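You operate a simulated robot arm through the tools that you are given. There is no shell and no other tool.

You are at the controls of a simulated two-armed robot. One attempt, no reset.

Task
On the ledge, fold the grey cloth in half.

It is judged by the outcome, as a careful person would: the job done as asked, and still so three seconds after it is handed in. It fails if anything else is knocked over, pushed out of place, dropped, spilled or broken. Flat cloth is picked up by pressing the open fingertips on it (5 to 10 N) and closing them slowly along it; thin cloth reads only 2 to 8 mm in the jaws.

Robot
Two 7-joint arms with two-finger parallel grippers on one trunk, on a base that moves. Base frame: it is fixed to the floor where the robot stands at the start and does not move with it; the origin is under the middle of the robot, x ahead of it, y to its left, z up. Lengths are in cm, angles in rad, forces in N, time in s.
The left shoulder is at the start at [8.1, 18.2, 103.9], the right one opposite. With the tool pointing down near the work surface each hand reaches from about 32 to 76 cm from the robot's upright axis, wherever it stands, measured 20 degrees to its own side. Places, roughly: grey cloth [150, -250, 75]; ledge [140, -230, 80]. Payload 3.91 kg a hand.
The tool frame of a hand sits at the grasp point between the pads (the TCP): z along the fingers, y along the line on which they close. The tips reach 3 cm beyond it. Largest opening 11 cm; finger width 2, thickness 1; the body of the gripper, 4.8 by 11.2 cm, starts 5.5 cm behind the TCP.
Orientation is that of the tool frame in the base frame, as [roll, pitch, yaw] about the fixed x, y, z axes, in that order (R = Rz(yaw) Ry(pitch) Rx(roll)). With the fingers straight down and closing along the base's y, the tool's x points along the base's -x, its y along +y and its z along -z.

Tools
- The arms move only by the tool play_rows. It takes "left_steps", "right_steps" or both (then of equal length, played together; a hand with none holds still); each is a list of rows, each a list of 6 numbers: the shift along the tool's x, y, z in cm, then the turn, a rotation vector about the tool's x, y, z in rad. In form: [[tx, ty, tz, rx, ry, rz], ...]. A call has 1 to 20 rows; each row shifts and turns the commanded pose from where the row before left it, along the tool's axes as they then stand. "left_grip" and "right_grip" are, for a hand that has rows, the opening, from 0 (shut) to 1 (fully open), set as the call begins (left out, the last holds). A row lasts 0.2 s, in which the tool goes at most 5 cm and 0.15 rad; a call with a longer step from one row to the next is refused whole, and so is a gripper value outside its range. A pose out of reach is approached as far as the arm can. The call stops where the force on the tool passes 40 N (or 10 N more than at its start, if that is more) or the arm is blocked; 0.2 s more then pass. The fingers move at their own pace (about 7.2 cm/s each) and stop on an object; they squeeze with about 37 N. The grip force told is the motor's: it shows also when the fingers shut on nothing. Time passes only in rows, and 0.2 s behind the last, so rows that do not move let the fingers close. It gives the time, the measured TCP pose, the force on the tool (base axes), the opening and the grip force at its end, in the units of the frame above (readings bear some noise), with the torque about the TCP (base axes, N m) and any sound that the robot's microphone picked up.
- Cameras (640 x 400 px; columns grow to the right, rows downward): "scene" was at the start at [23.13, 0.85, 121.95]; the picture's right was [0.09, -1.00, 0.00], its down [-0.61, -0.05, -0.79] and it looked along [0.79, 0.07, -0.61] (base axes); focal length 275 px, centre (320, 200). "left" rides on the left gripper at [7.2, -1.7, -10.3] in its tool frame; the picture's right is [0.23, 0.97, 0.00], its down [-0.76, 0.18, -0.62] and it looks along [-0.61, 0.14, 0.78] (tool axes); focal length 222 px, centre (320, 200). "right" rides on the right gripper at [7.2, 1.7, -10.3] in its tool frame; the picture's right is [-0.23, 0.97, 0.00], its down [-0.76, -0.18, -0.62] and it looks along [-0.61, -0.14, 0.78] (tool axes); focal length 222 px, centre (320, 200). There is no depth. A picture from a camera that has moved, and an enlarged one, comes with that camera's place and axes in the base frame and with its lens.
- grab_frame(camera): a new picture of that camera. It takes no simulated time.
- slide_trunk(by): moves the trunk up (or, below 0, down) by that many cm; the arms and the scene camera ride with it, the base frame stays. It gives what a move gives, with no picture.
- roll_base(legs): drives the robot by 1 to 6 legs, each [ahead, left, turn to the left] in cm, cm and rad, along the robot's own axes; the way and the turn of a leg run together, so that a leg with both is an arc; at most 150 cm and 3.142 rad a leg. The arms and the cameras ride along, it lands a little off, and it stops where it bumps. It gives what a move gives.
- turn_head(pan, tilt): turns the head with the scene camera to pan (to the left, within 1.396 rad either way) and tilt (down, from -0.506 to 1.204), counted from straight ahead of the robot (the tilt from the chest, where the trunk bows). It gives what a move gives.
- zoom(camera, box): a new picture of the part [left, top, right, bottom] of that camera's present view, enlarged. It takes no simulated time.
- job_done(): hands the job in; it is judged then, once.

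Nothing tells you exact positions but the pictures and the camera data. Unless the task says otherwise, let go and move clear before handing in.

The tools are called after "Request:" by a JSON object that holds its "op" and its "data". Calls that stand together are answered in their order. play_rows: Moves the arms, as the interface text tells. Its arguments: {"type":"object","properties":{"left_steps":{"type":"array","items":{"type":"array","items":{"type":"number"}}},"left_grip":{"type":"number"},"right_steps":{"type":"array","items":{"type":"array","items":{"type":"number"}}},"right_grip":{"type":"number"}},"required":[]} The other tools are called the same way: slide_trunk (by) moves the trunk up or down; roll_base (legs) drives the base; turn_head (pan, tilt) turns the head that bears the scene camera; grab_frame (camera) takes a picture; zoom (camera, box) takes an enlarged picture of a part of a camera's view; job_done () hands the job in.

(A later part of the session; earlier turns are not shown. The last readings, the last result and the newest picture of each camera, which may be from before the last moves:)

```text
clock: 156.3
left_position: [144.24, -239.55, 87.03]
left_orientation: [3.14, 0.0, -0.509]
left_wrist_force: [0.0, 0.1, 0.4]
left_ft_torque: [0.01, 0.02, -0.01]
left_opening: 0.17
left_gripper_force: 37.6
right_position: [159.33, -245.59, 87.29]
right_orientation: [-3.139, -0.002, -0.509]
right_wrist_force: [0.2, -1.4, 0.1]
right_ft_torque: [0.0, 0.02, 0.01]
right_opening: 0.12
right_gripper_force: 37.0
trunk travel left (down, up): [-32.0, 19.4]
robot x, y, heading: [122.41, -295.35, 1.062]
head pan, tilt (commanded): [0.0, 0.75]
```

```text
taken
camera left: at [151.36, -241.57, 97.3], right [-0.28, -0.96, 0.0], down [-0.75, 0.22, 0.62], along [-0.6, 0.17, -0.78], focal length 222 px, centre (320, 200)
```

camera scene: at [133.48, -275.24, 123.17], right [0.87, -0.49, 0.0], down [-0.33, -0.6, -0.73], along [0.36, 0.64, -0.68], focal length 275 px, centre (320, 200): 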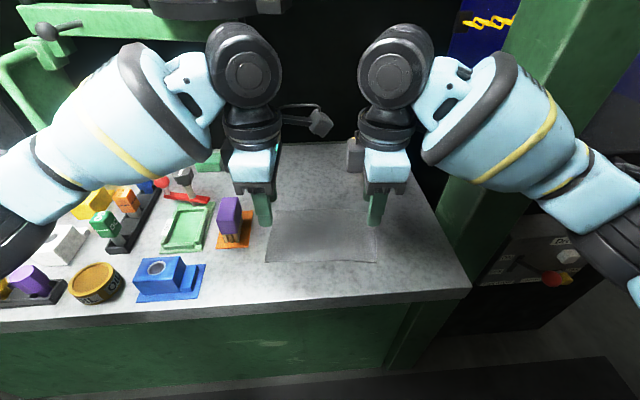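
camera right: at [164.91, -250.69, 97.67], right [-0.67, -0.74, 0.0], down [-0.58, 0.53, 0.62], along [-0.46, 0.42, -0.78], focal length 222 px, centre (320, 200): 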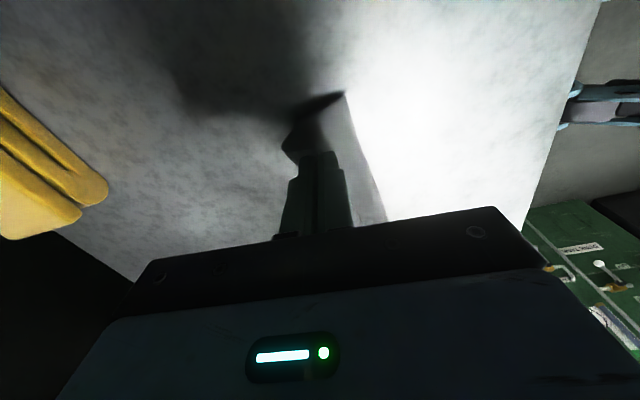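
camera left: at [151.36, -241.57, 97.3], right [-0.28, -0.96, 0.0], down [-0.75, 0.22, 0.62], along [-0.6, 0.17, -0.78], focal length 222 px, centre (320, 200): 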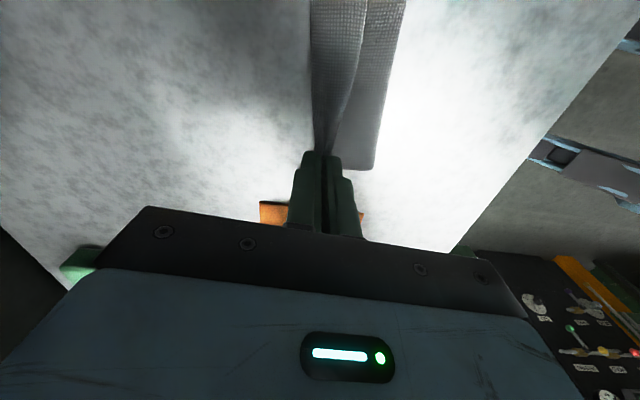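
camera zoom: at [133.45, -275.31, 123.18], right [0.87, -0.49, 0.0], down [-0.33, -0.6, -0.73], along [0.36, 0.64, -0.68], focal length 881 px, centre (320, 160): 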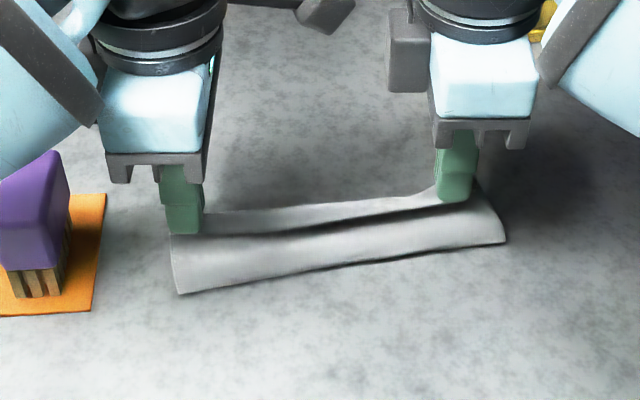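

The edge is now above the far edge; the fold's front crease looks slightly skewed. I zoom in with the wrist cameras to see how the layers lie.

Request:
{"op": "zoom", "data": {"camera": "right", "box": [230, 60, 420, 230]}}

Request:
{"op": "zoom", "data": {"camera": "left", "box": [250, 0, 440, 200]}}

Request:
{"op": "zoom", "data": {"camera": "scene", "box": [260, 190, 390, 250]}}

```text
2.35 times, centred on (325, 145) of right
camera zoom: at [164.91, -250.69, 97.67], right [-0.67, -0.74, 0.0], down [-0.58, 0.53, 0.62], along [-0.46, 0.42, -0.78], focal length 523 px, centre (308, 329)
```

zoom: 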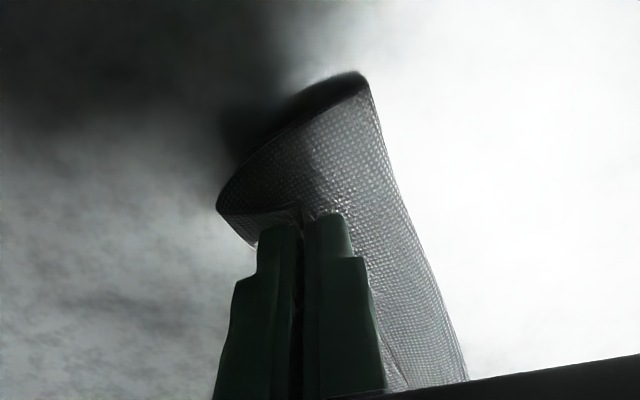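

```text
2.00 times, centred on (345, 100) of left
camera zoom: at [151.36, -241.57, 97.3], right [-0.28, -0.96, 0.0], down [-0.75, 0.22, 0.62], along [-0.6, 0.17, -0.78], focal length 444 px, centre (270, 400)
```

zoom: 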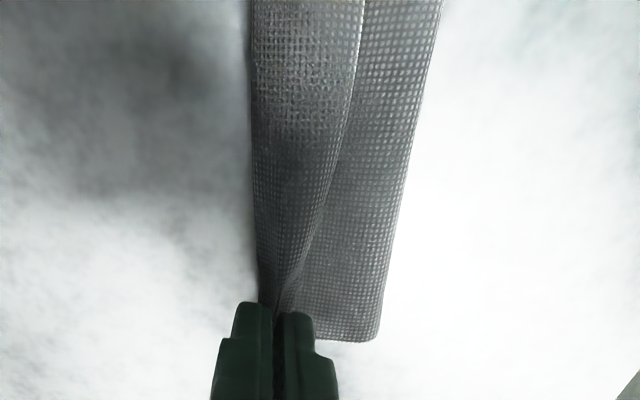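

```text
4.92 times, centred on (325, 220) of scene
camera zoom: at [133.45, -275.31, 123.18], right [0.87, -0.49, 0.0], down [-0.33, -0.6, -0.73], along [0.36, 0.64, -0.68], focal length 1356 px, centre (295, 102)
```

zoom: 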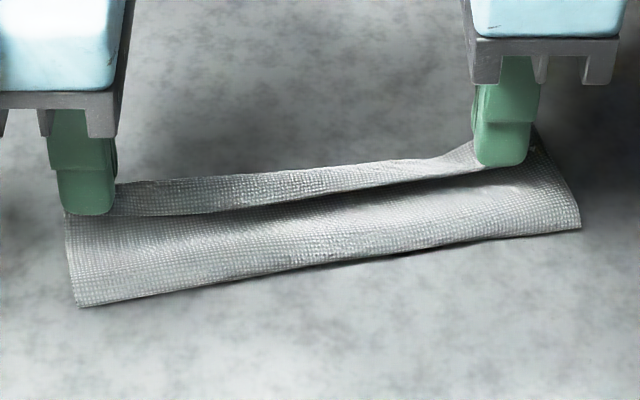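

The held hem sags back a little between the hands, so I spread the hands apart slightly to tension it, then lower most of the way.

Request:
{"op": "play_rows", "data": {"left_steps": [[-0.2, 0, 0, 0, 0, 0], [-0.2, 0, 0, 0, 0, 0], [0, 0, 0, 0, 0, 0]], "right_steps": [[0.2, 0, 0, 0, 0, 0], [0.2, 0, 0, 0, 0, 0], [0, 0, 0, 0, 0, 0]]}}

Request:
{"op": "zoom", "data": {"camera": "scene", "box": [260, 180, 390, 260]}}

```text
clock: 157.1
left_position: [144.11, -239.26, 87.01]
left_orientation: [3.139, 0.001, -0.508]
left_wrist_force: [2.3, -0.9, 1.1]
left_ft_torque: [-0.02, -0.06, -0.01]
left_opening: 0.2
left_gripper_force: 37.3
right_position: [159.75, -245.81, 87.35]
right_orientation: [-3.138, 0.001, -0.51]
right_wrist_force: [-2.4, 1.3, -0.2]
right_ft_torque: [0.02, 0.04, -0.02]
right_opening: 0.11
right_gripper_force: 37.0
trunk travel left (down, up): [-32.0, 19.4]
robot x, y, heading: [122.91, -294.51, 1.059]
head pan, tilt (commanded): [0.0, 0.75]
```

```text
4.92 times, centred on (325, 220) of scene
camera zoom: at [133.45, -275.3, 123.18], right [0.87, -0.49, 0.0], down [-0.33, -0.6, -0.73], along [0.36, 0.64, -0.68], focal length 1356 px, centre (295, 102)
```

zoom: 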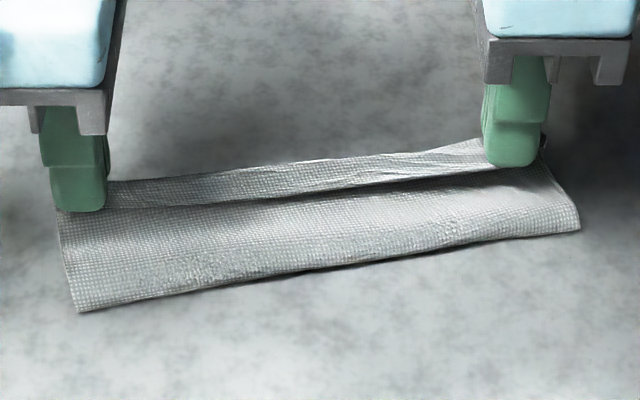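

The hem is taut now and its free edge points forward, which is right. It overshoots the far edge a bit, more on the right, so I move back slightly while lowering onto the bottom layer.

Request:
{"op": "play_rows", "data": {"left_steps": [[0.05, 0.15, 0.2, 0, 0, 0], [0.05, 0.15, 0.3, 0, 0, 0], [0, 0.15, 0.3, 0, 0, 0], [0, 0.15, 0.3, 0, 0, 0], [0, 0.1, 0.3, 0, 0, 0], [0, 0.1, 0.2, 0, 0, 0], [0, 0, 0, 0, 0, 0]], "right_steps": [[-0.05, 0.35, 0.3, 0, 0, 0], [-0.05, 0.35, 0.35, 0, 0, 0], [0, 0.35, 0.35, 0, 0, 0], [0, 0.35, 0.35, 0, 0, 0], [0, 0.3, 0.3, 0, 0, 0], [0, 0.2, 0.25, 0, 0, 0], [0, 0, 0, 0, 0, 0]]}}

Request:
{"op": "zoom", "data": {"camera": "scene", "box": [260, 180, 390, 260]}}

Request:
{"op": "zoom", "data": {"camera": "right", "box": [230, 60, 420, 230]}}

Request:
{"op": "zoom", "data": {"camera": "left", "box": [250, 0, 440, 200]}}

```text
clock: 158.7
left_position: [143.7, -240.14, 85.3]
left_orientation: [3.141, 0.0, -0.507]
left_wrist_force: [0.5, 0.5, 1.4]
left_ft_torque: [0.0, -0.01, -0.02]
left_opening: 0.2
left_gripper_force: 37.4
right_position: [158.74, -247.44, 85.53]
right_orientation: [-3.14, 0.001, -0.511]
right_wrist_force: [0.0, 0.5, 1.5]
right_ft_torque: [-0.02, -0.01, -0.03]
right_opening: 0.11
right_gripper_force: 37.0
trunk travel left (down, up): [-32.0, 19.4]
robot x, y, heading: [122.89, -294.36, 1.061]
head pan, tilt (commanded): [0.0, 0.75]
```

```text
4.92 times, centred on (325, 220) of scene
camera zoom: at [133.45, -275.3, 123.18], right [0.87, -0.49, 0.0], down [-0.33, -0.6, -0.73], along [0.36, 0.64, -0.68], focal length 1356 px, centre (295, 102)
```

zoom: 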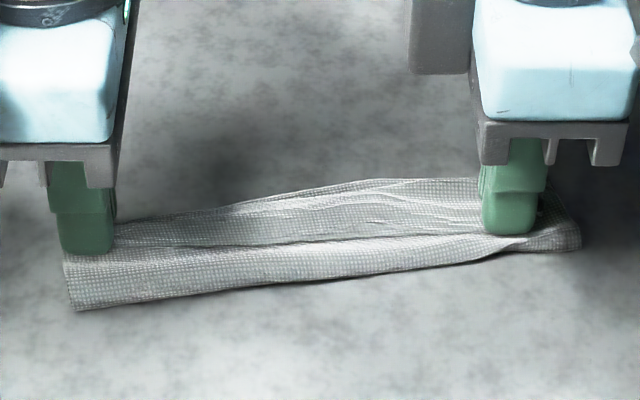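

```text
2.35 times, centred on (325, 145) of right
camera zoom: at [164.19, -252.53, 95.82], right [-0.67, -0.74, 0.0], down [-0.58, 0.53, 0.62], along [-0.46, 0.42, -0.78], focal length 523 px, centre (308, 329)
```

zoom: 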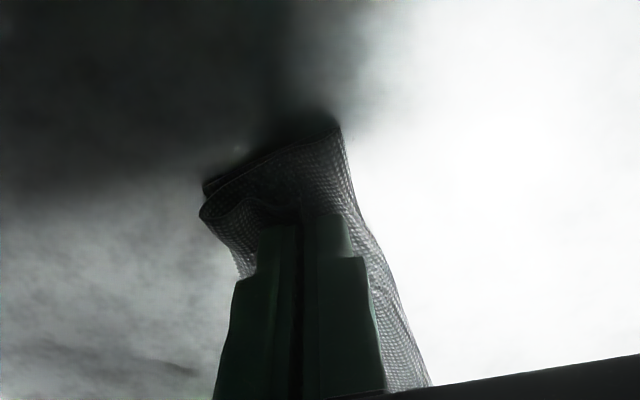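

```text
2.00 times, centred on (345, 100) of left
camera zoom: at [150.9, -242.13, 95.71], right [-0.28, -0.96, 0.0], down [-0.75, 0.22, 0.62], along [-0.6, 0.17, -0.78], focal length 444 px, centre (270, 400)
```

zoom: 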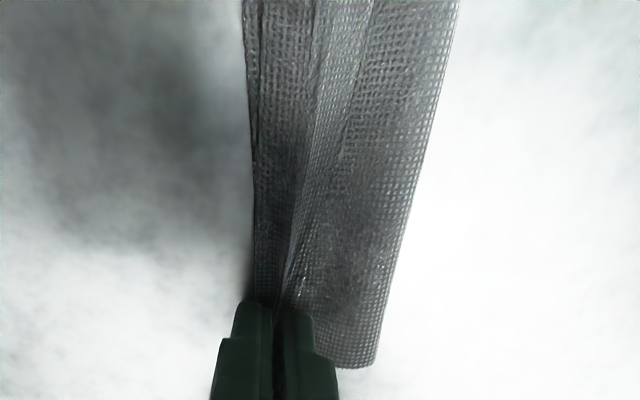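

At the right corner the two layers' edges nearly coincide now. I release both hands gently with a small opening and lift away to see how the fold settles.

Request:
{"op": "play_rows", "data": {"left_steps": [[0, 0, 0, 0, 0, 0], [0, 0, 0, 0, 0, 0]], "right_steps": [[0, 0, 0, 0, 0, 0], [0, 0, 0, 0, 0, 0]], "left_grip": 0.1, "right_grip": 0.1}}

Request:
{"op": "play_rows", "data": {"left_steps": [[0, 0, -0.3, 0, 0, 0], [0, 0, -0.5, 0, 0, 0], [0, 0, -0.7, 0, 0, 0], [0, 0, -1.5, 0, 0, 0], [0, 0, -3, 0, 0, 0], [0, 0, -3, 0, 0, 0], [0, 0, -3, 0, 0, 0]], "right_steps": [[0, 0, -0.3, 0, 0, 0], [0, 0, -0.5, 0, 0, 0], [0, 0, -0.7, 0, 0, 0], [0, 0, -1.5, 0, 0, 0], [0, 0, -3, 0, 0, 0], [0, 0, -3, 0, 0, 0], [0, 0, -3, 0, 0, 0]]}}

Request:
{"op": "zoom", "data": {"camera": "scene", "box": [260, 180, 390, 260]}}

Request:
{"op": "grab_frame", "data": {"camera": "right"}}

Request:
{"op": "grab_frame", "data": {"camera": "left"}}

```text
clock: 159.3
left_position: [143.75, -240.11, 85.31]
left_orientation: [3.14, 0.0, -0.509]
left_wrist_force: [0.2, 0.2, 0.5]
left_ft_torque: [0.03, -0.01, -0.01]
left_opening: 1.11
left_gripper_force: 0.0
right_position: [158.72, -247.34, 85.41]
right_orientation: [-3.14, 0.001, -0.51]
right_wrist_force: [-0.6, -1.2, 0.9]
right_ft_torque: [-0.01, -0.04, 0.0]
right_opening: 1.09
right_gripper_force: 0.1
trunk travel left (down, up): [-32.0, 19.4]
robot x, y, heading: [122.44, -294.65, 1.062]
head pan, tilt (commanded): [0.0, 0.75]
```

```text
clock: 160.9
left_position: [143.44, -239.84, 97.36]
left_orientation: [3.141, 0.0, -0.508]
left_wrist_force: [0.2, 0.0, -0.2]
left_ft_torque: [0.0, 0.0, 0.01]
left_opening: 1.11
left_gripper_force: 0.0
right_position: [158.85, -247.43, 97.35]
right_orientation: [-3.14, -0.001, -0.511]
right_wrist_force: [0.3, 0.1, -0.5]
right_ft_torque: [0.02, -0.03, 0.0]
right_opening: 1.11
right_gripper_force: 0.0
trunk travel left (down, up): [-32.0, 19.4]
robot x, y, heading: [122.24, -294.73, 1.057]
head pan, tilt (commanded): [0.0, 0.75]
```

```text
4.92 times, centred on (325, 220) of scene
camera zoom: at [133.41, -275.36, 123.19], right [0.87, -0.49, 0.0], down [-0.33, -0.6, -0.73], along [0.36, 0.64, -0.68], focal length 1356 px, centre (295, 102)
```

zoom: 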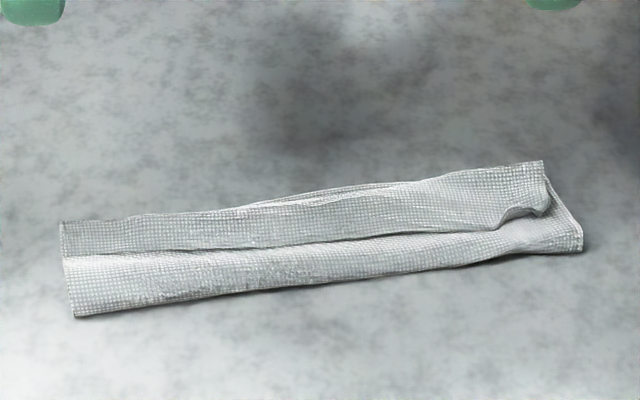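

```text
taken
camera right: at [164.31, -252.64, 107.7], right [-0.67, -0.74, 0.0], down [-0.58, 0.53, 0.62], along [-0.46, 0.42, -0.78], focal length 222 px, centre (320, 200)
```

right: 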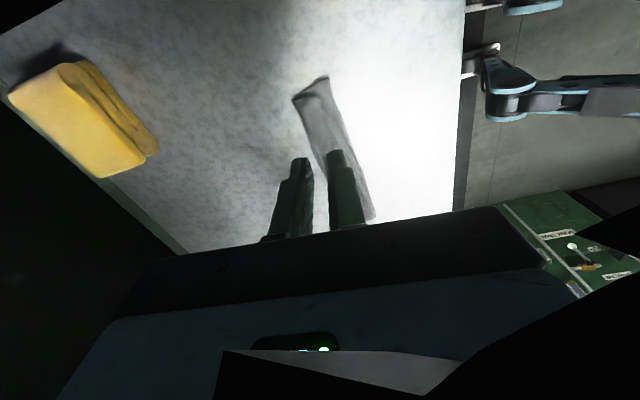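

```text
taken
camera left: at [150.53, -241.88, 107.72], right [-0.28, -0.96, 0.0], down [-0.75, 0.22, 0.62], along [-0.6, 0.17, -0.78], focal length 222 px, centre (320, 200)
```

left: 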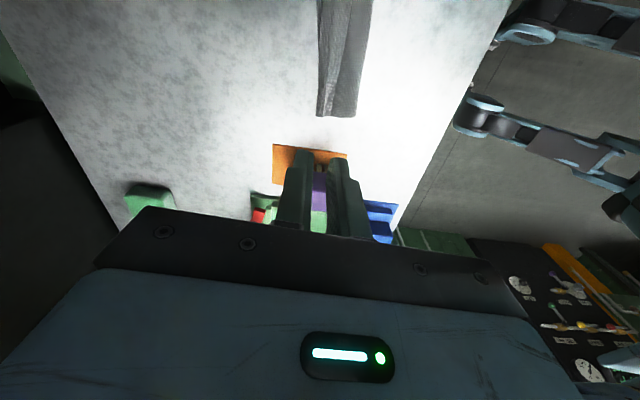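

The cloth is now a narrow strip with a free edge visible along its middle, so one edge seems to be turned back. I zoom in closely to understand which layer that is.

Request:
{"op": "zoom", "data": {"camera": "scene", "box": [330, 200, 390, 240]}}

Request:
{"op": "zoom", "data": {"camera": "scene", "box": [265, 210, 325, 250]}}

Request:
{"op": "zoom", "data": {"camera": "right", "box": [270, 60, 400, 230]}}

Request:
{"op": "zoom", "data": {"camera": "left", "box": [290, 0, 400, 130]}}

```text
10.00 times, centred on (360, 220) of scene
camera zoom: at [133.41, -275.36, 123.19], right [0.87, -0.49, 0.0], down [-0.33, -0.6, -0.73], along [0.36, 0.64, -0.68], focal length 2754 px, centre (-80, 0)
```

zoom: 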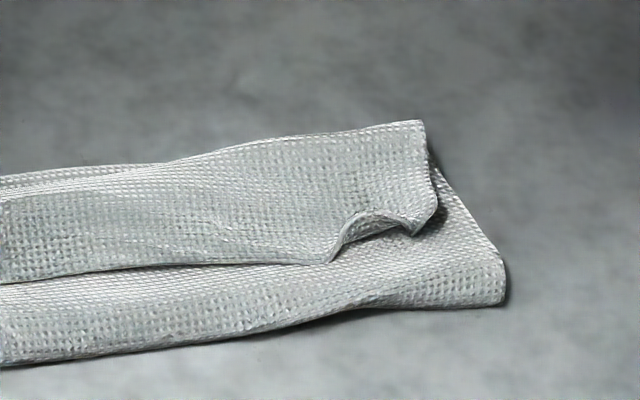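

```text
10.00 times, centred on (295, 230) of scene
camera zoom: at [133.41, -275.36, 123.19], right [0.87, -0.49, 0.0], down [-0.33, -0.6, -0.73], along [0.36, 0.64, -0.68], focal length 2754 px, centre (570, -100)
```

zoom: 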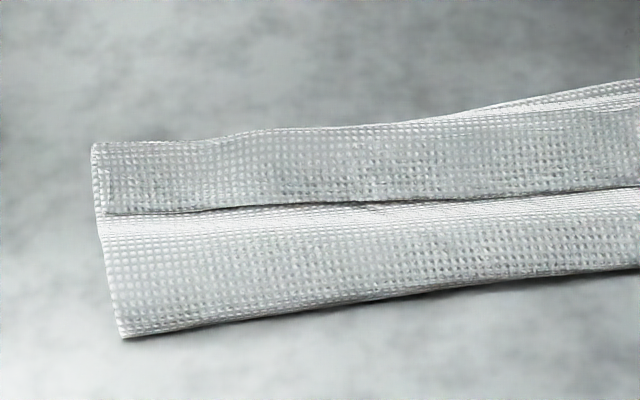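

```text
2.35 times, centred on (335, 145) of right
camera zoom: at [164.31, -252.64, 107.7], right [-0.67, -0.74, 0.0], down [-0.58, 0.53, 0.62], along [-0.46, 0.42, -0.78], focal length 523 px, centre (285, 329)
```

zoom: 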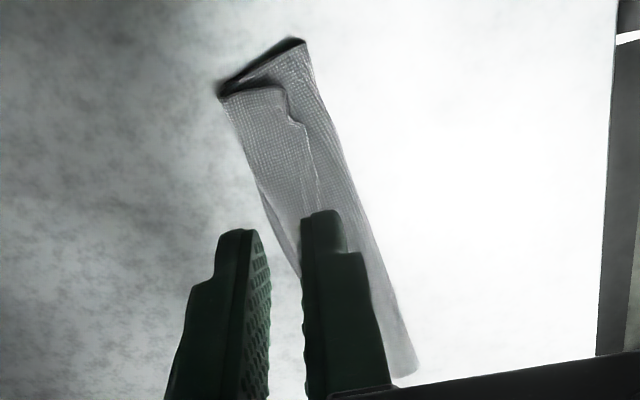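

```text
3.08 times, centred on (345, 65) of left
camera zoom: at [150.53, -241.88, 107.72], right [-0.28, -0.96, 0.0], down [-0.75, 0.22, 0.62], along [-0.6, 0.17, -0.78], focal length 684 px, centre (243, 615)
```

zoom: 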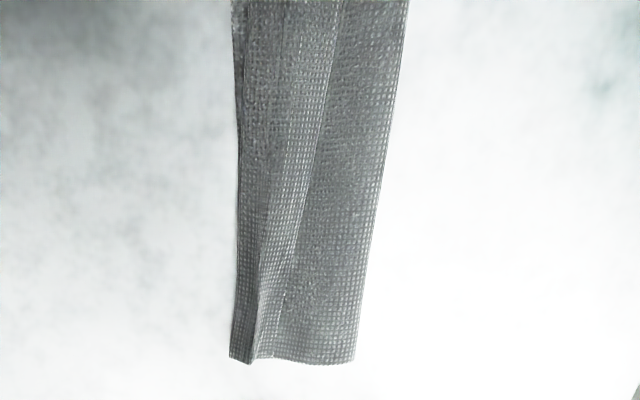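

The picture is clear now: the cloth is in three layers, with the held edge curled back toward me on top because the top layer was slack when I set it down. I'll grasp that free edge again with both hands, pull the cloth open toward me, and redo the fold with less slack.

Request:
{"op": "play_rows", "data": {"left_steps": [[0, 0.7, 0, 0, 0, 0], [0, 0, 3, 0, 0, 0], [0, 0, 3, 0, 0, 0], [0, 0, 3, 0, 0, 0], [0, 0, 1.5, 0, 0, 0], [0, 0, 0, 0, 0, 0]], "right_steps": [[0, 0.1, 0, 0, 0, 0], [0, 0, 3, 0, 0, 0], [0, 0, 3, 0, 0, 0], [0, 0, 3, 0, 0, 0], [0, 0, 1.5, 0, 0, 0], [0, 0, 0, 0, 0, 0]], "left_grip": 0.11, "right_grip": 0.13}}

Request:
{"op": "zoom", "data": {"camera": "scene", "box": [260, 180, 390, 260]}}

Request:
{"op": "zoom", "data": {"camera": "right", "box": [230, 60, 420, 230]}}

Request:
{"op": "zoom", "data": {"camera": "left", "box": [250, 40, 440, 240]}}

```text
clock: 162.3
left_position: [143.11, -240.67, 86.85]
left_orientation: [-3.141, 0.0, -0.508]
left_wrist_force: [0.5, 0.4, 0.8]
left_ft_torque: [0.02, 0.02, -0.02]
left_opening: 1.19
left_gripper_force: 0.1
right_position: [158.74, -247.45, 86.84]
right_orientation: [-3.139, 0.0, -0.51]
right_wrist_force: [0.0, 0.2, -0.1]
right_ft_torque: [0.01, 0.0, 0.01]
right_opening: 1.43
right_gripper_force: 0.0
trunk travel left (down, up): [-32.0, 19.4]
robot x, y, heading: [122.46, -294.86, 1.057]
head pan, tilt (commanded): [0.0, 0.75]
```

```text
4.92 times, centred on (325, 220) of scene
camera zoom: at [133.45, -275.31, 123.18], right [0.87, -0.49, 0.0], down [-0.33, -0.6, -0.73], along [0.36, 0.64, -0.68], focal length 1356 px, centre (295, 102)
```

zoom: 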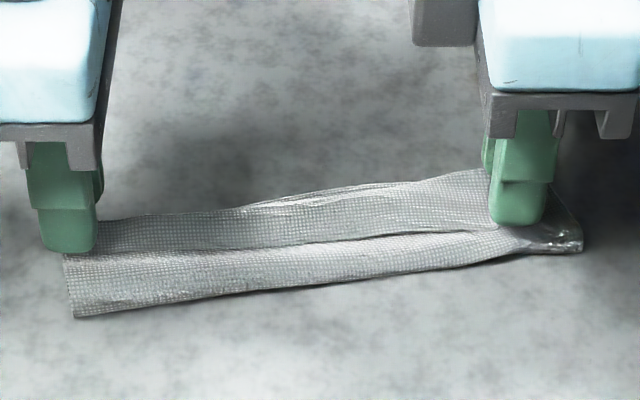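

```text
2.35 times, centred on (325, 145) of right
camera zoom: at [164.2, -252.66, 97.18], right [-0.67, -0.74, 0.0], down [-0.58, 0.53, 0.62], along [-0.46, 0.42, -0.78], focal length 523 px, centre (308, 329)
```

zoom: 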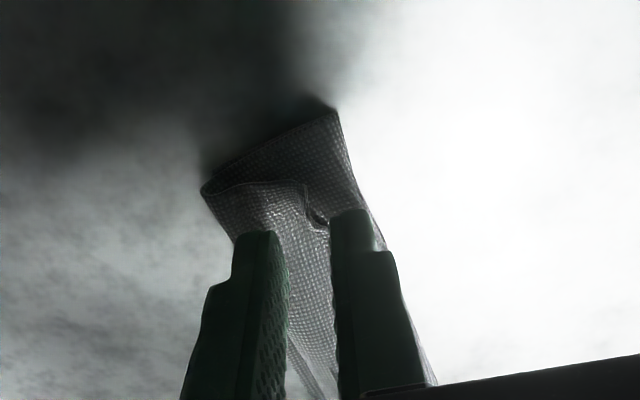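

```text
2.00 times, centred on (345, 140) of left
camera zoom: at [150.28, -242.58, 97.26], right [-0.28, -0.96, 0.0], down [-0.75, 0.22, 0.62], along [-0.6, 0.17, -0.78], focal length 444 px, centre (270, 320)
```

zoom: 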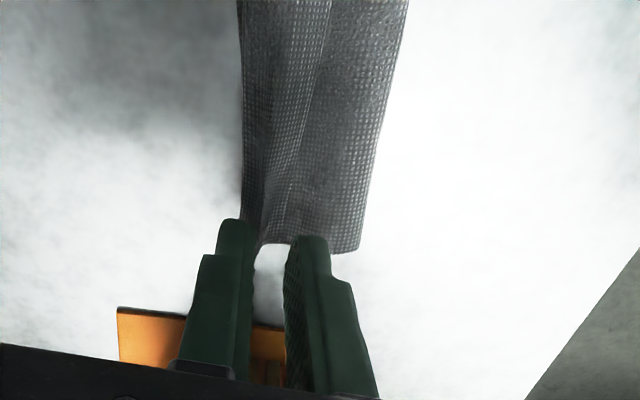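

The left finger is slightly off the end of the strip, so I shift it 0.8 cm inward; the right one sits at the curled edge. Then I descend to a light touch.

Request:
{"op": "play_rows", "data": {"left_steps": [[0.8, 0, 0, 0, 0, 0], [0, 0, 0.5, 0, 0, 0], [0, 0, 0.4, 0, 0, 0], [0, 0, 0.2, 0, 0, 0], [0, 0, 0, 0, 0, 0]], "right_steps": [[0, 0, 0, 0, 0, 0], [0, 0, 0.5, 0, 0, 0], [0, 0, 0.4, 0, 0, 0], [0, 0, 0.2, 0, 0, 0], [0, 0, 0, 0, 0, 0]]}}

Request:
{"op": "play_rows", "data": {"left_steps": [[0, 0, 0.1, 0, 0, 0], [0, 0, 0, 0, 0, 0]], "right_steps": [[0, 0, 0.1, 0, 0, 0], [0, 0, 0, 0, 0, 0]]}}

Request:
{"op": "play_rows", "data": {"left_steps": [[0, 0, 0.08, 0, 0, 0], [0, 0, 0, 0, 0, 0]], "right_steps": [[0, 0, 0.08, 0, 0, 0], [0, 0, 0, 0, 0, 0]]}}

```text
clock: 163.5
left_position: [144.07, -240.97, 85.9]
left_orientation: [3.14, -0.002, -0.512]
left_wrist_force: [0.5, 0.0, 0.4]
left_ft_torque: [0.02, -0.01, -0.01]
left_opening: 1.22
left_gripper_force: 0.1
right_position: [158.74, -247.42, 85.86]
right_orientation: [-3.138, -0.001, -0.511]
right_wrist_force: [-0.6, -0.1, 0.5]
right_ft_torque: [-0.04, 0.02, -0.01]
right_opening: 1.42
right_gripper_force: 0.1
trunk travel left (down, up): [-32.0, 19.4]
robot x, y, heading: [122.9, -295.14, 1.065]
head pan, tilt (commanded): [0.0, 0.75]
```

```text
clock: 164.1
left_position: [144.06, -241.1, 85.74]
left_orientation: [3.141, 0.001, -0.507]
left_wrist_force: [0.2, 0.1, -0.1]
left_ft_torque: [0.0, -0.01, -0.01]
left_opening: 1.23
left_gripper_force: 0.1
right_position: [158.68, -247.42, 85.84]
right_orientation: [-3.14, -0.001, -0.51]
right_wrist_force: [-0.3, -0.6, 0.0]
right_ft_torque: [0.02, -0.03, 0.04]
right_opening: 1.41
right_gripper_force: 0.2
trunk travel left (down, up): [-32.0, 19.4]
robot x, y, heading: [122.54, -294.85, 1.061]
head pan, tilt (commanded): [0.0, 0.75]
```

```text
clock: 164.7
left_position: [144.13, -241.14, 85.69]
left_orientation: [3.14, 0.0, -0.508]
left_wrist_force: [0.1, -0.5, 1.5]
left_ft_torque: [-0.02, -0.03, 0.0]
left_opening: 1.18
left_gripper_force: 0.1
right_position: [158.49, -247.54, 85.76]
right_orientation: [-3.139, 0.001, -0.51]
right_wrist_force: [0.0, -0.7, 0.5]
right_ft_torque: [0.01, -0.01, 0.01]
right_opening: 1.44
right_gripper_force: 0.0
trunk travel left (down, up): [-32.0, 19.4]
robot x, y, heading: [122.9, -294.92, 1.063]
head pan, tilt (commanded): [0.0, 0.75]
```

Request:
{"op": "play_rows", "data": {"left_steps": [[0, 0, 0.1, 0, 0, 0], [0, 0, 0, 0, 0, 0]], "right_steps": [[0, 0, 0.1, 0, 0, 0], [0, 0, 0, 0, 0, 0]]}}

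Request:
{"op": "play_rows", "data": {"left_steps": [[0, 0, 0.08, 0, 0, 0], [0, 0, 0, 0, 0, 0]], "right_steps": [[0, 0, 0.1, 0, 0, 0], [0, 0, 0, 0, 0, 0]]}}

Request:
{"op": "zoom", "data": {"camera": "right", "box": [260, 90, 400, 230]}}

Request:
{"op": "zoom", "data": {"camera": "left", "box": [260, 60, 400, 220]}}

```text
clock: 165.3
left_position: [144.04, -241.03, 85.56]
left_orientation: [3.138, 0.001, -0.508]
left_wrist_force: [0.5, -0.7, 0.6]
left_ft_torque: [0.02, 0.01, 0.01]
left_opening: 1.22
left_gripper_force: 0.3
right_position: [158.65, -247.39, 85.61]
right_orientation: [-3.14, 0.0, -0.51]
right_wrist_force: [-0.1, -0.9, 0.8]
right_ft_torque: [0.01, 0.0, 0.02]
right_opening: 1.42
right_gripper_force: 0.0
trunk travel left (down, up): [-32.0, 19.4]
robot x, y, heading: [122.72, -294.84, 1.062]
head pan, tilt (commanded): [0.0, 0.75]
```

```text
clock: 165.9
left_position: [144.09, -240.96, 85.48]
left_orientation: [3.14, 0.001, -0.508]
left_wrist_force: [0.3, -1.2, 1.2]
left_ft_torque: [-0.03, 0.0, -0.01]
left_opening: 1.22
left_gripper_force: 0.4
right_position: [158.66, -247.35, 85.6]
right_orientation: [-3.14, 0.001, -0.51]
right_wrist_force: [-0.1, -0.1, 0.3]
right_ft_torque: [0.01, 0.02, 0.0]
right_opening: 1.43
right_gripper_force: 0.0
trunk travel left (down, up): [-32.0, 19.4]
robot x, y, heading: [122.42, -294.73, 1.062]
head pan, tilt (commanded): [0.0, 0.75]
```

```text
2.86 times, centred on (330, 160) of right
camera zoom: at [164.16, -252.54, 95.9], right [-0.67, -0.74, 0.0], down [-0.58, 0.53, 0.62], along [-0.46, 0.42, -0.78], focal length 635 px, centre (291, 314)
```

zoom: 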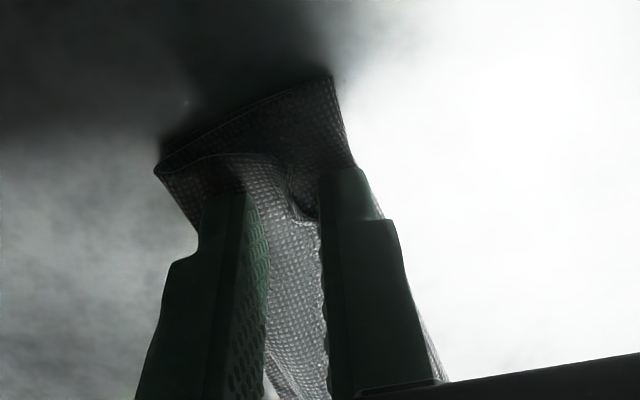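

```text
2.50 times, centred on (330, 140) of left
camera zoom: at [151.18, -243.03, 95.79], right [-0.28, -0.96, 0.0], down [-0.75, 0.22, 0.62], along [-0.6, 0.17, -0.78], focal length 555 px, centre (295, 350)
```

zoom: 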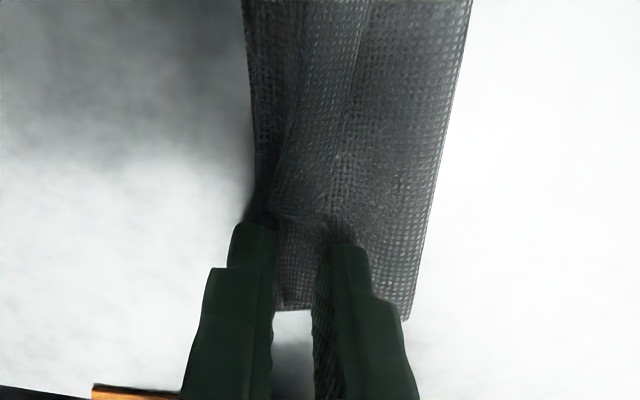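

Both fingertips rest lightly on the layers with the flap's edge between them. I press a little more and close in stages.

Request:
{"op": "play_rows", "data": {"left_steps": [[0, 0, 0.05, 0, 0, 0]], "right_steps": [[0, 0, 0.12, 0, 0, 0]], "left_grip": 0.09, "right_grip": 0.11}}

Request:
{"op": "play_rows", "data": {"left_steps": [[0, 0, 0, 0, 0, 0]], "right_steps": [[0, 0, 0.05, 0, 0, 0]], "left_grip": 0.06, "right_grip": 0.08}}

Request:
{"op": "play_rows", "data": {"left_steps": [[0, 0, 0, 0, 0, 0]], "right_steps": [[0, 0, 0, 0, 0, 0]], "left_grip": 0.03, "right_grip": 0.05}}

Request:
{"op": "play_rows", "data": {"left_steps": [[0, 0, 0, 0, 0, 0]], "right_steps": [[0, 0, 0, 0, 0, 0]], "left_grip": 0.0, "right_grip": 0.02}}

Request:
{"op": "play_rows", "data": {"left_steps": [[0, 0, 0, 0, 0, 0], [0, 0, 0, 0, 0, 0]], "right_steps": [[0, 0, 0, 0, 0, 0], [0, 0, 0, 0, 0, 0]], "left_grip": 0.0, "right_grip": 0.0}}

Request:
{"op": "zoom", "data": {"camera": "right", "box": [260, 90, 400, 230]}}

Request:
{"op": "zoom", "data": {"camera": "left", "box": [260, 60, 400, 220]}}

Request:
{"op": "zoom", "data": {"camera": "scene", "box": [260, 180, 390, 260]}}

```text
clock: 166.3
left_position: [144.05, -241.03, 85.5]
left_orientation: [-3.142, 0.0, -0.507]
left_wrist_force: [-0.2, 0.3, 0.3]
left_ft_torque: [0.02, 0.04, 0.04]
left_opening: 0.97
left_gripper_force: 0.0
right_position: [158.67, -247.51, 85.35]
right_orientation: [-3.14, -0.001, -0.511]
right_wrist_force: [0.3, 0.4, 1.2]
right_ft_torque: [0.02, 0.0, 0.05]
right_opening: 1.21
right_gripper_force: 0.0
trunk travel left (down, up): [-32.0, 19.4]
robot x, y, heading: [122.04, -294.74, 1.056]
head pan, tilt (commanded): [0.0, 0.75]
```

```text
clock: 166.7
left_position: [143.96, -241.0, 85.34]
left_orientation: [-3.142, -0.001, -0.507]
left_wrist_force: [0.1, 0.2, 0.2]
left_ft_torque: [0.05, 0.0, -0.01]
left_opening: 0.64
left_gripper_force: 0.0
right_position: [158.75, -247.4, 85.36]
right_orientation: [-3.139, 0.001, -0.51]
right_wrist_force: [0.5, 1.0, 0.7]
right_ft_torque: [0.0, -0.03, -0.01]
right_opening: 0.88
right_gripper_force: 0.1
trunk travel left (down, up): [-32.0, 19.4]
robot x, y, heading: [122.71, -295.0, 1.065]
head pan, tilt (commanded): [0.0, 0.75]
```

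```text
clock: 167.1
left_position: [143.93, -241.0, 85.41]
left_orientation: [3.14, 0.0, -0.507]
left_wrist_force: [0.2, -0.5, 1.1]
left_ft_torque: [0.01, -0.01, -0.01]
left_opening: 0.35
left_gripper_force: 0.1
right_position: [158.7, -247.43, 85.33]
right_orientation: [-3.14, 0.0, -0.508]
right_wrist_force: [-0.7, -0.5, 1.4]
right_ft_torque: [0.03, -0.02, 0.02]
right_opening: 0.55
right_gripper_force: 0.0
trunk travel left (down, up): [-32.0, 19.4]
robot x, y, heading: [122.65, -295.06, 1.056]
head pan, tilt (commanded): [0.0, 0.75]
```

```text
clock: 167.5
left_position: [144.0, -240.99, 85.53]
left_orientation: [3.14, 0.0, -0.507]
left_wrist_force: [-0.2, 0.4, 0.8]
left_ft_torque: [0.0, 0.0, -0.02]
left_opening: 0.19
left_gripper_force: 37.0
right_position: [158.59, -247.44, 85.29]
right_orientation: [-3.14, 0.001, -0.508]
right_wrist_force: [0.8, 0.0, 2.1]
right_ft_torque: [0.0, -0.02, 0.05]
right_opening: 0.29
right_gripper_force: 0.6
trunk travel left (down, up): [-32.0, 19.4]
robot x, y, heading: [122.3, -295.02, 1.058]
head pan, tilt (commanded): [0.0, 0.75]
```

```text
clock: 168.1
left_position: [144.02, -241.08, 85.32]
left_orientation: [3.14, 0.0, -0.508]
left_wrist_force: [-0.4, 0.6, 1.4]
left_ft_torque: [0.01, 0.0, 0.0]
left_opening: 0.18
left_gripper_force: 37.0
right_position: [158.65, -247.4, 85.32]
right_orientation: [-3.139, 0.0, -0.51]
right_wrist_force: [-0.8, 0.7, 2.2]
right_ft_torque: [0.01, 0.0, 0.03]
right_opening: 0.14
right_gripper_force: 36.8
trunk travel left (down, up): [-32.0, 19.4]
robot x, y, heading: [122.67, -295.05, 1.061]
head pan, tilt (commanded): [0.0, 0.75]
```

```text
2.86 times, centred on (330, 160) of right
camera zoom: at [164.18, -252.58, 95.66], right [-0.67, -0.74, 0.0], down [-0.58, 0.53, 0.62], along [-0.46, 0.42, -0.78], focal length 635 px, centre (291, 314)
```

zoom: 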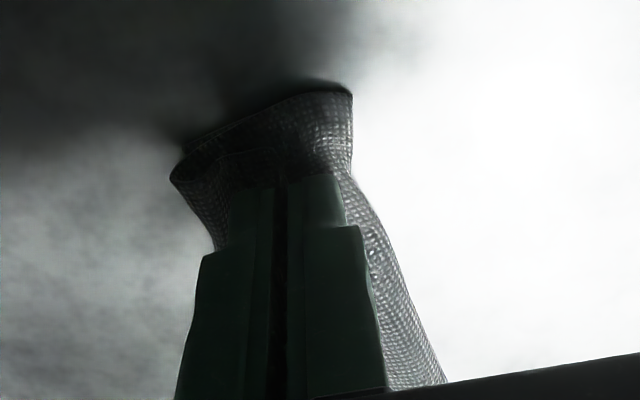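

```text
2.50 times, centred on (330, 140) of left
camera zoom: at [151.12, -243.05, 95.71], right [-0.28, -0.96, 0.0], down [-0.75, 0.22, 0.62], along [-0.6, 0.17, -0.78], focal length 555 px, centre (295, 350)
```

zoom: 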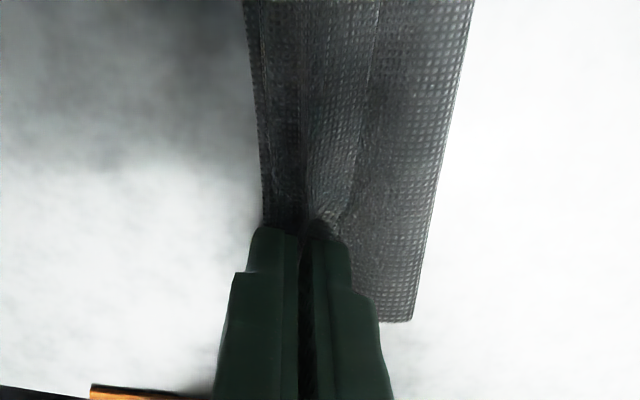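

```text
4.92 times, centred on (325, 220) of scene
camera zoom: at [133.44, -275.31, 123.18], right [0.87, -0.49, 0.0], down [-0.33, -0.6, -0.73], along [0.36, 0.64, -0.68], focal length 1356 px, centre (295, 102)
```

zoom: 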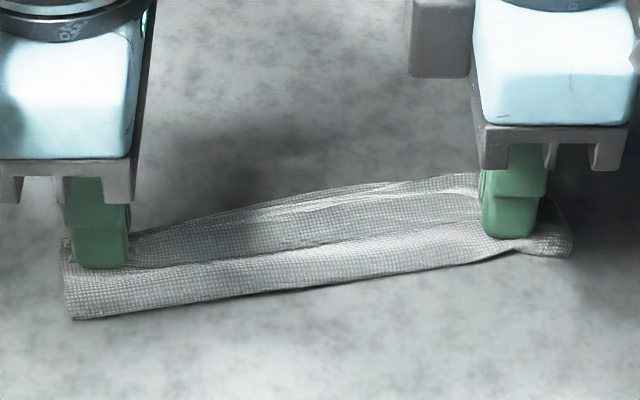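

Both jaws hold cloth (1.8 and 1.4 mm). I lift 4 cm straight up to see what came along.

Request:
{"op": "play_rows", "data": {"left_steps": [[0, 0, -0.5, 0, 0, 0], [0, 0, -0.5, 0, 0, 0], [0, 0, -0.7, 0, 0, 0], [0, 0, -0.8, 0, 0, 0], [0, 0, -0.8, 0, 0, 0], [0, 0, -0.8, 0, 0, 0], [0, 0, 0, 0, 0, 0]], "right_steps": [[0, 0, -0.5, 0, 0, 0], [0, 0, -0.5, 0, 0, 0], [0, 0, -0.7, 0, 0, 0], [0, 0, -0.8, 0, 0, 0], [0, 0, -0.8, 0, 0, 0], [0, 0, -0.8, 0, 0, 0], [0, 0, 0, 0, 0, 0]]}}

Request:
{"op": "zoom", "data": {"camera": "scene", "box": [260, 170, 390, 260]}}

Request:
{"op": "zoom", "data": {"camera": "left", "box": [240, 0, 420, 220]}}

Request:
{"op": "zoom", "data": {"camera": "right", "box": [230, 60, 420, 230]}}

```text
clock: 169.7
left_position: [144.01, -241.03, 89.47]
left_orientation: [3.139, -0.001, -0.507]
left_wrist_force: [0.6, 0.3, -0.1]
left_ft_torque: [-0.01, -0.01, 0.0]
left_opening: 0.2
left_gripper_force: 36.9
right_position: [158.65, -247.56, 89.37]
right_orientation: [-3.14, 0.0, -0.509]
right_wrist_force: [0.0, 1.9, -0.4]
right_ft_torque: [-0.03, -0.01, 0.0]
right_opening: 0.14
right_gripper_force: 37.0
trunk travel left (down, up): [-32.0, 19.4]
robot x, y, heading: [122.65, -294.79, 1.064]
head pan, tilt (commanded): [0.0, 0.75]
```

```text
4.44 times, centred on (325, 215) of scene
camera zoom: at [133.46, -275.29, 123.18], right [0.87, -0.49, 0.0], down [-0.33, -0.6, -0.73], along [0.36, 0.64, -0.68], focal length 1224 px, centre (298, 133)
```

zoom: 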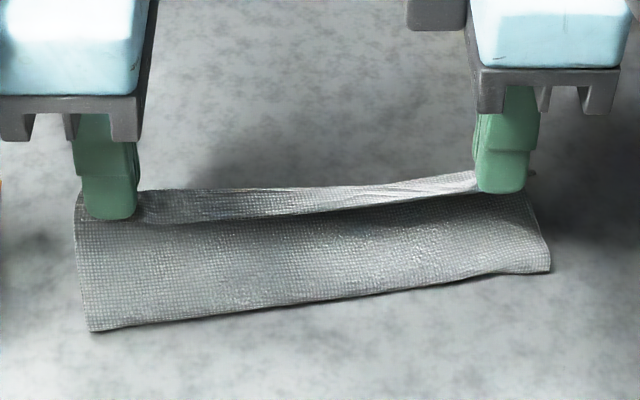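

```text
1.82 times, centred on (330, 110) of left
camera zoom: at [151.08, -243.06, 99.85], right [-0.28, -0.96, 0.0], down [-0.75, 0.22, 0.62], along [-0.6, 0.17, -0.78], focal length 404 px, centre (302, 364)
```

zoom: 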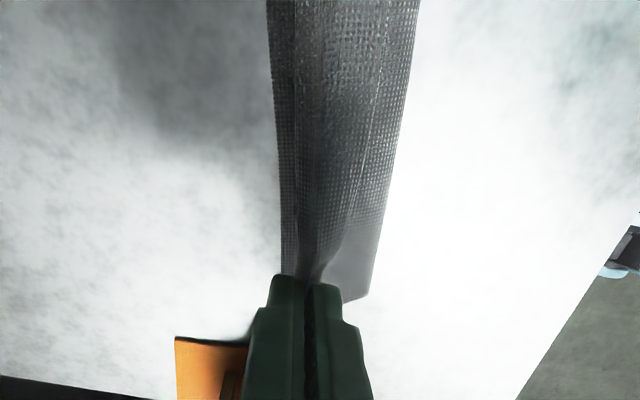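

```text
2.35 times, centred on (325, 145) of right
camera zoom: at [164.15, -252.65, 99.74], right [-0.67, -0.74, 0.0], down [-0.58, 0.53, 0.62], along [-0.46, 0.42, -0.78], focal length 523 px, centre (308, 329)
```

zoom: 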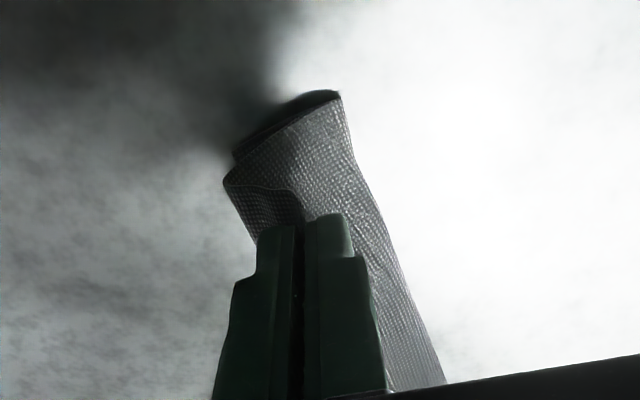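

The cloth lifted as a curtain. I raise it further and bring it back toward me so it hangs free, to see exactly how it's held.

Request:
{"op": "play_rows", "data": {"left_steps": [[0, 0.4, -0.9, 0, 0, 0], [0, 0.5, -0.9, 0, 0, 0], [0, 0.6, -0.9, 0, 0, 0], [0, 0.7, -0.9, 0, 0, 0], [0, 0.8, -0.5, 0, 0, 0], [0, 0.8, -0.3, 0, 0, 0], [0, 0, 0, 0, 0, 0]], "right_steps": [[0, 0.5, -0.9, 0, 0, 0], [0, 0.7, -0.9, 0, 0, 0], [0, 0.9, -0.9, 0, 0, 0], [0, 1.0, -0.9, 0, 0, 0], [0, 1.1, -0.5, 0, 0, 0], [0, 1.1, -0.3, 0, 0, 0], [0, 0, 0, 0, 0, 0]]}}

Request:
{"op": "zoom", "data": {"camera": "scene", "box": [240, 160, 400, 270]}}

Request:
{"op": "zoom", "data": {"camera": "left", "box": [240, 0, 420, 220]}}

Request:
{"op": "zoom", "data": {"camera": "right", "box": [230, 60, 420, 230]}}

```text
clock: 171.3
left_position: [142.14, -244.4, 93.87]
left_orientation: [3.14, 0.001, -0.507]
left_wrist_force: [-0.3, -0.2, 0.6]
left_ft_torque: [-0.02, 0.01, -0.05]
left_opening: 0.22
left_gripper_force: 36.8
right_position: [155.95, -252.09, 93.85]
right_orientation: [-3.14, -0.002, -0.511]
right_wrist_force: [-0.3, 0.2, 0.0]
right_ft_torque: [-0.01, 0.02, -0.03]
right_opening: 0.14
right_gripper_force: 36.8
trunk travel left (down, up): [-32.0, 19.4]
robot x, y, heading: [122.35, -295.0, 1.062]
head pan, tilt (commanded): [0.0, 0.75]
```

```text
3.64 times, centred on (320, 215) of scene
camera zoom: at [133.46, -275.29, 123.18], right [0.87, -0.49, 0.0], down [-0.33, -0.6, -0.73], along [0.36, 0.64, -0.68], focal length 1002 px, centre (320, 146)
```

zoom: 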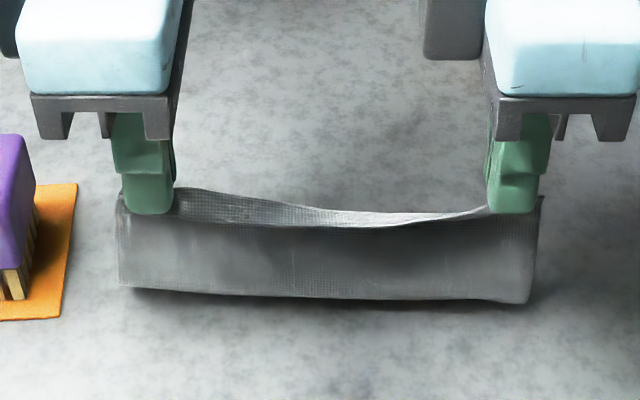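

```text
1.82 times, centred on (330, 110) of left
camera zoom: at [149.25, -246.52, 104.16], right [-0.28, -0.96, 0.0], down [-0.75, 0.22, 0.62], along [-0.6, 0.17, -0.78], focal length 404 px, centre (302, 364)
```

zoom: 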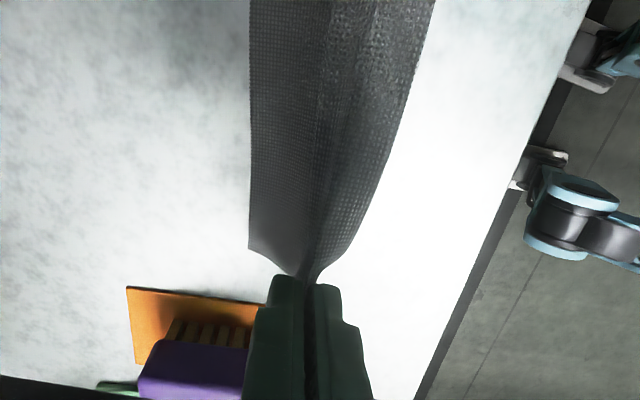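

```text
2.35 times, centred on (325, 145) of right
camera zoom: at [161.41, -257.4, 104.13], right [-0.67, -0.74, 0.0], down [-0.58, 0.53, 0.62], along [-0.46, 0.42, -0.78], focal length 523 px, centre (308, 329)
```

zoom: 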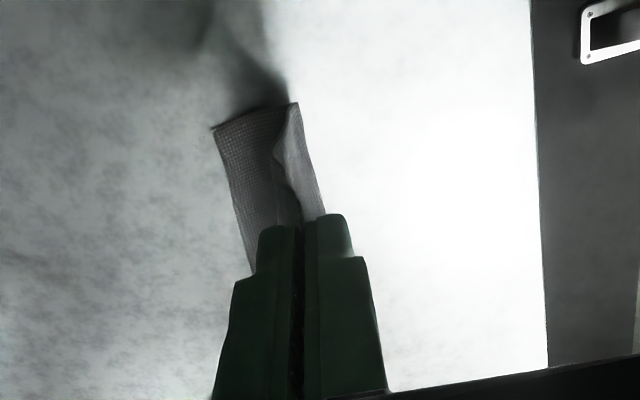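

The cloth now hangs as a curtain from both hands with its far edge on the ledge at about 34 cm. I zoom in on the held line to see whether it is a single ridge or includes a second layer.

Request:
{"op": "zoom", "data": {"camera": "scene", "box": [262, 200, 322, 240]}}

Request:
{"op": "zoom", "data": {"camera": "scene", "box": [320, 200, 380, 240]}}

Request:
{"op": "zoom", "data": {"camera": "left", "box": [280, 90, 360, 180]}}

Request:
{"op": "zoom", "data": {"camera": "right", "box": [270, 90, 350, 180]}}

```text
10.00 times, centred on (292, 220) of scene
camera zoom: at [133.46, -275.29, 123.18], right [0.87, -0.49, 0.0], down [-0.33, -0.6, -0.73], along [0.36, 0.64, -0.68], focal length 2754 px, centre (600, 0)
```

zoom: 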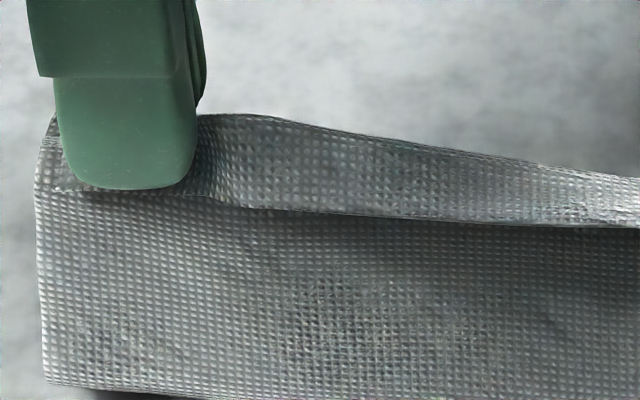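

```text
10.00 times, centred on (350, 220) of scene
camera zoom: at [133.46, -275.29, 123.18], right [0.87, -0.49, 0.0], down [-0.33, -0.6, -0.73], along [0.36, 0.64, -0.68], focal length 2754 px, centre (20, 0)
```

zoom: 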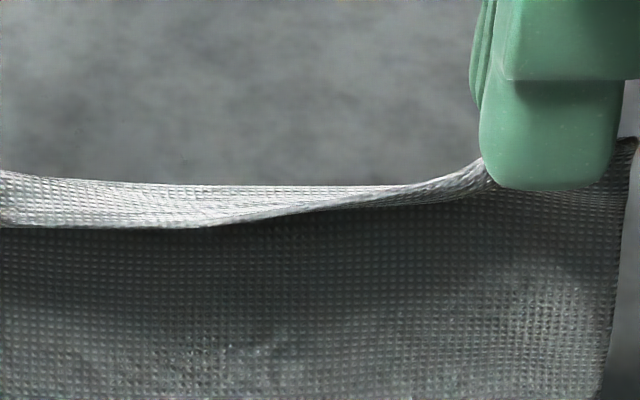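

```text
4.44 times, centred on (320, 135) of left
camera zoom: at [149.25, -246.52, 104.16], right [-0.28, -0.96, 0.0], down [-0.75, 0.22, 0.62], along [-0.6, 0.17, -0.78], focal length 987 px, centre (320, 489)
```

zoom: 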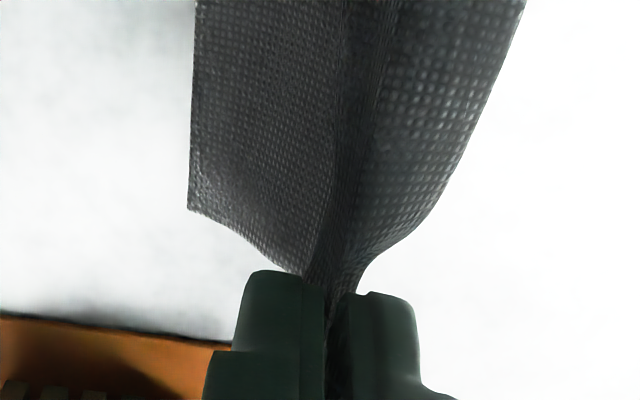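

```text
4.44 times, centred on (310, 135) of right
camera zoom: at [161.41, -257.4, 104.13], right [-0.67, -0.74, 0.0], down [-0.58, 0.53, 0.62], along [-0.46, 0.42, -0.78], focal length 987 px, centre (364, 489)
```

zoom: 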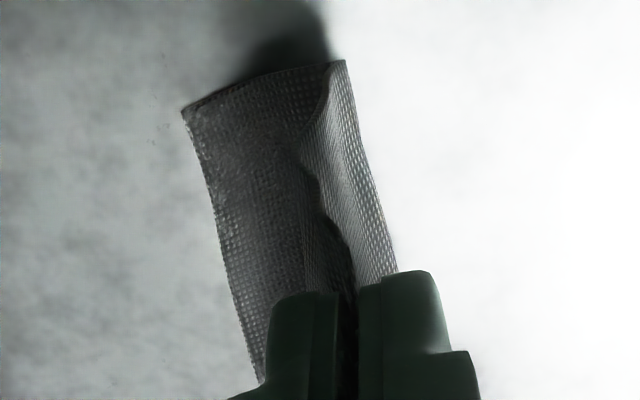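

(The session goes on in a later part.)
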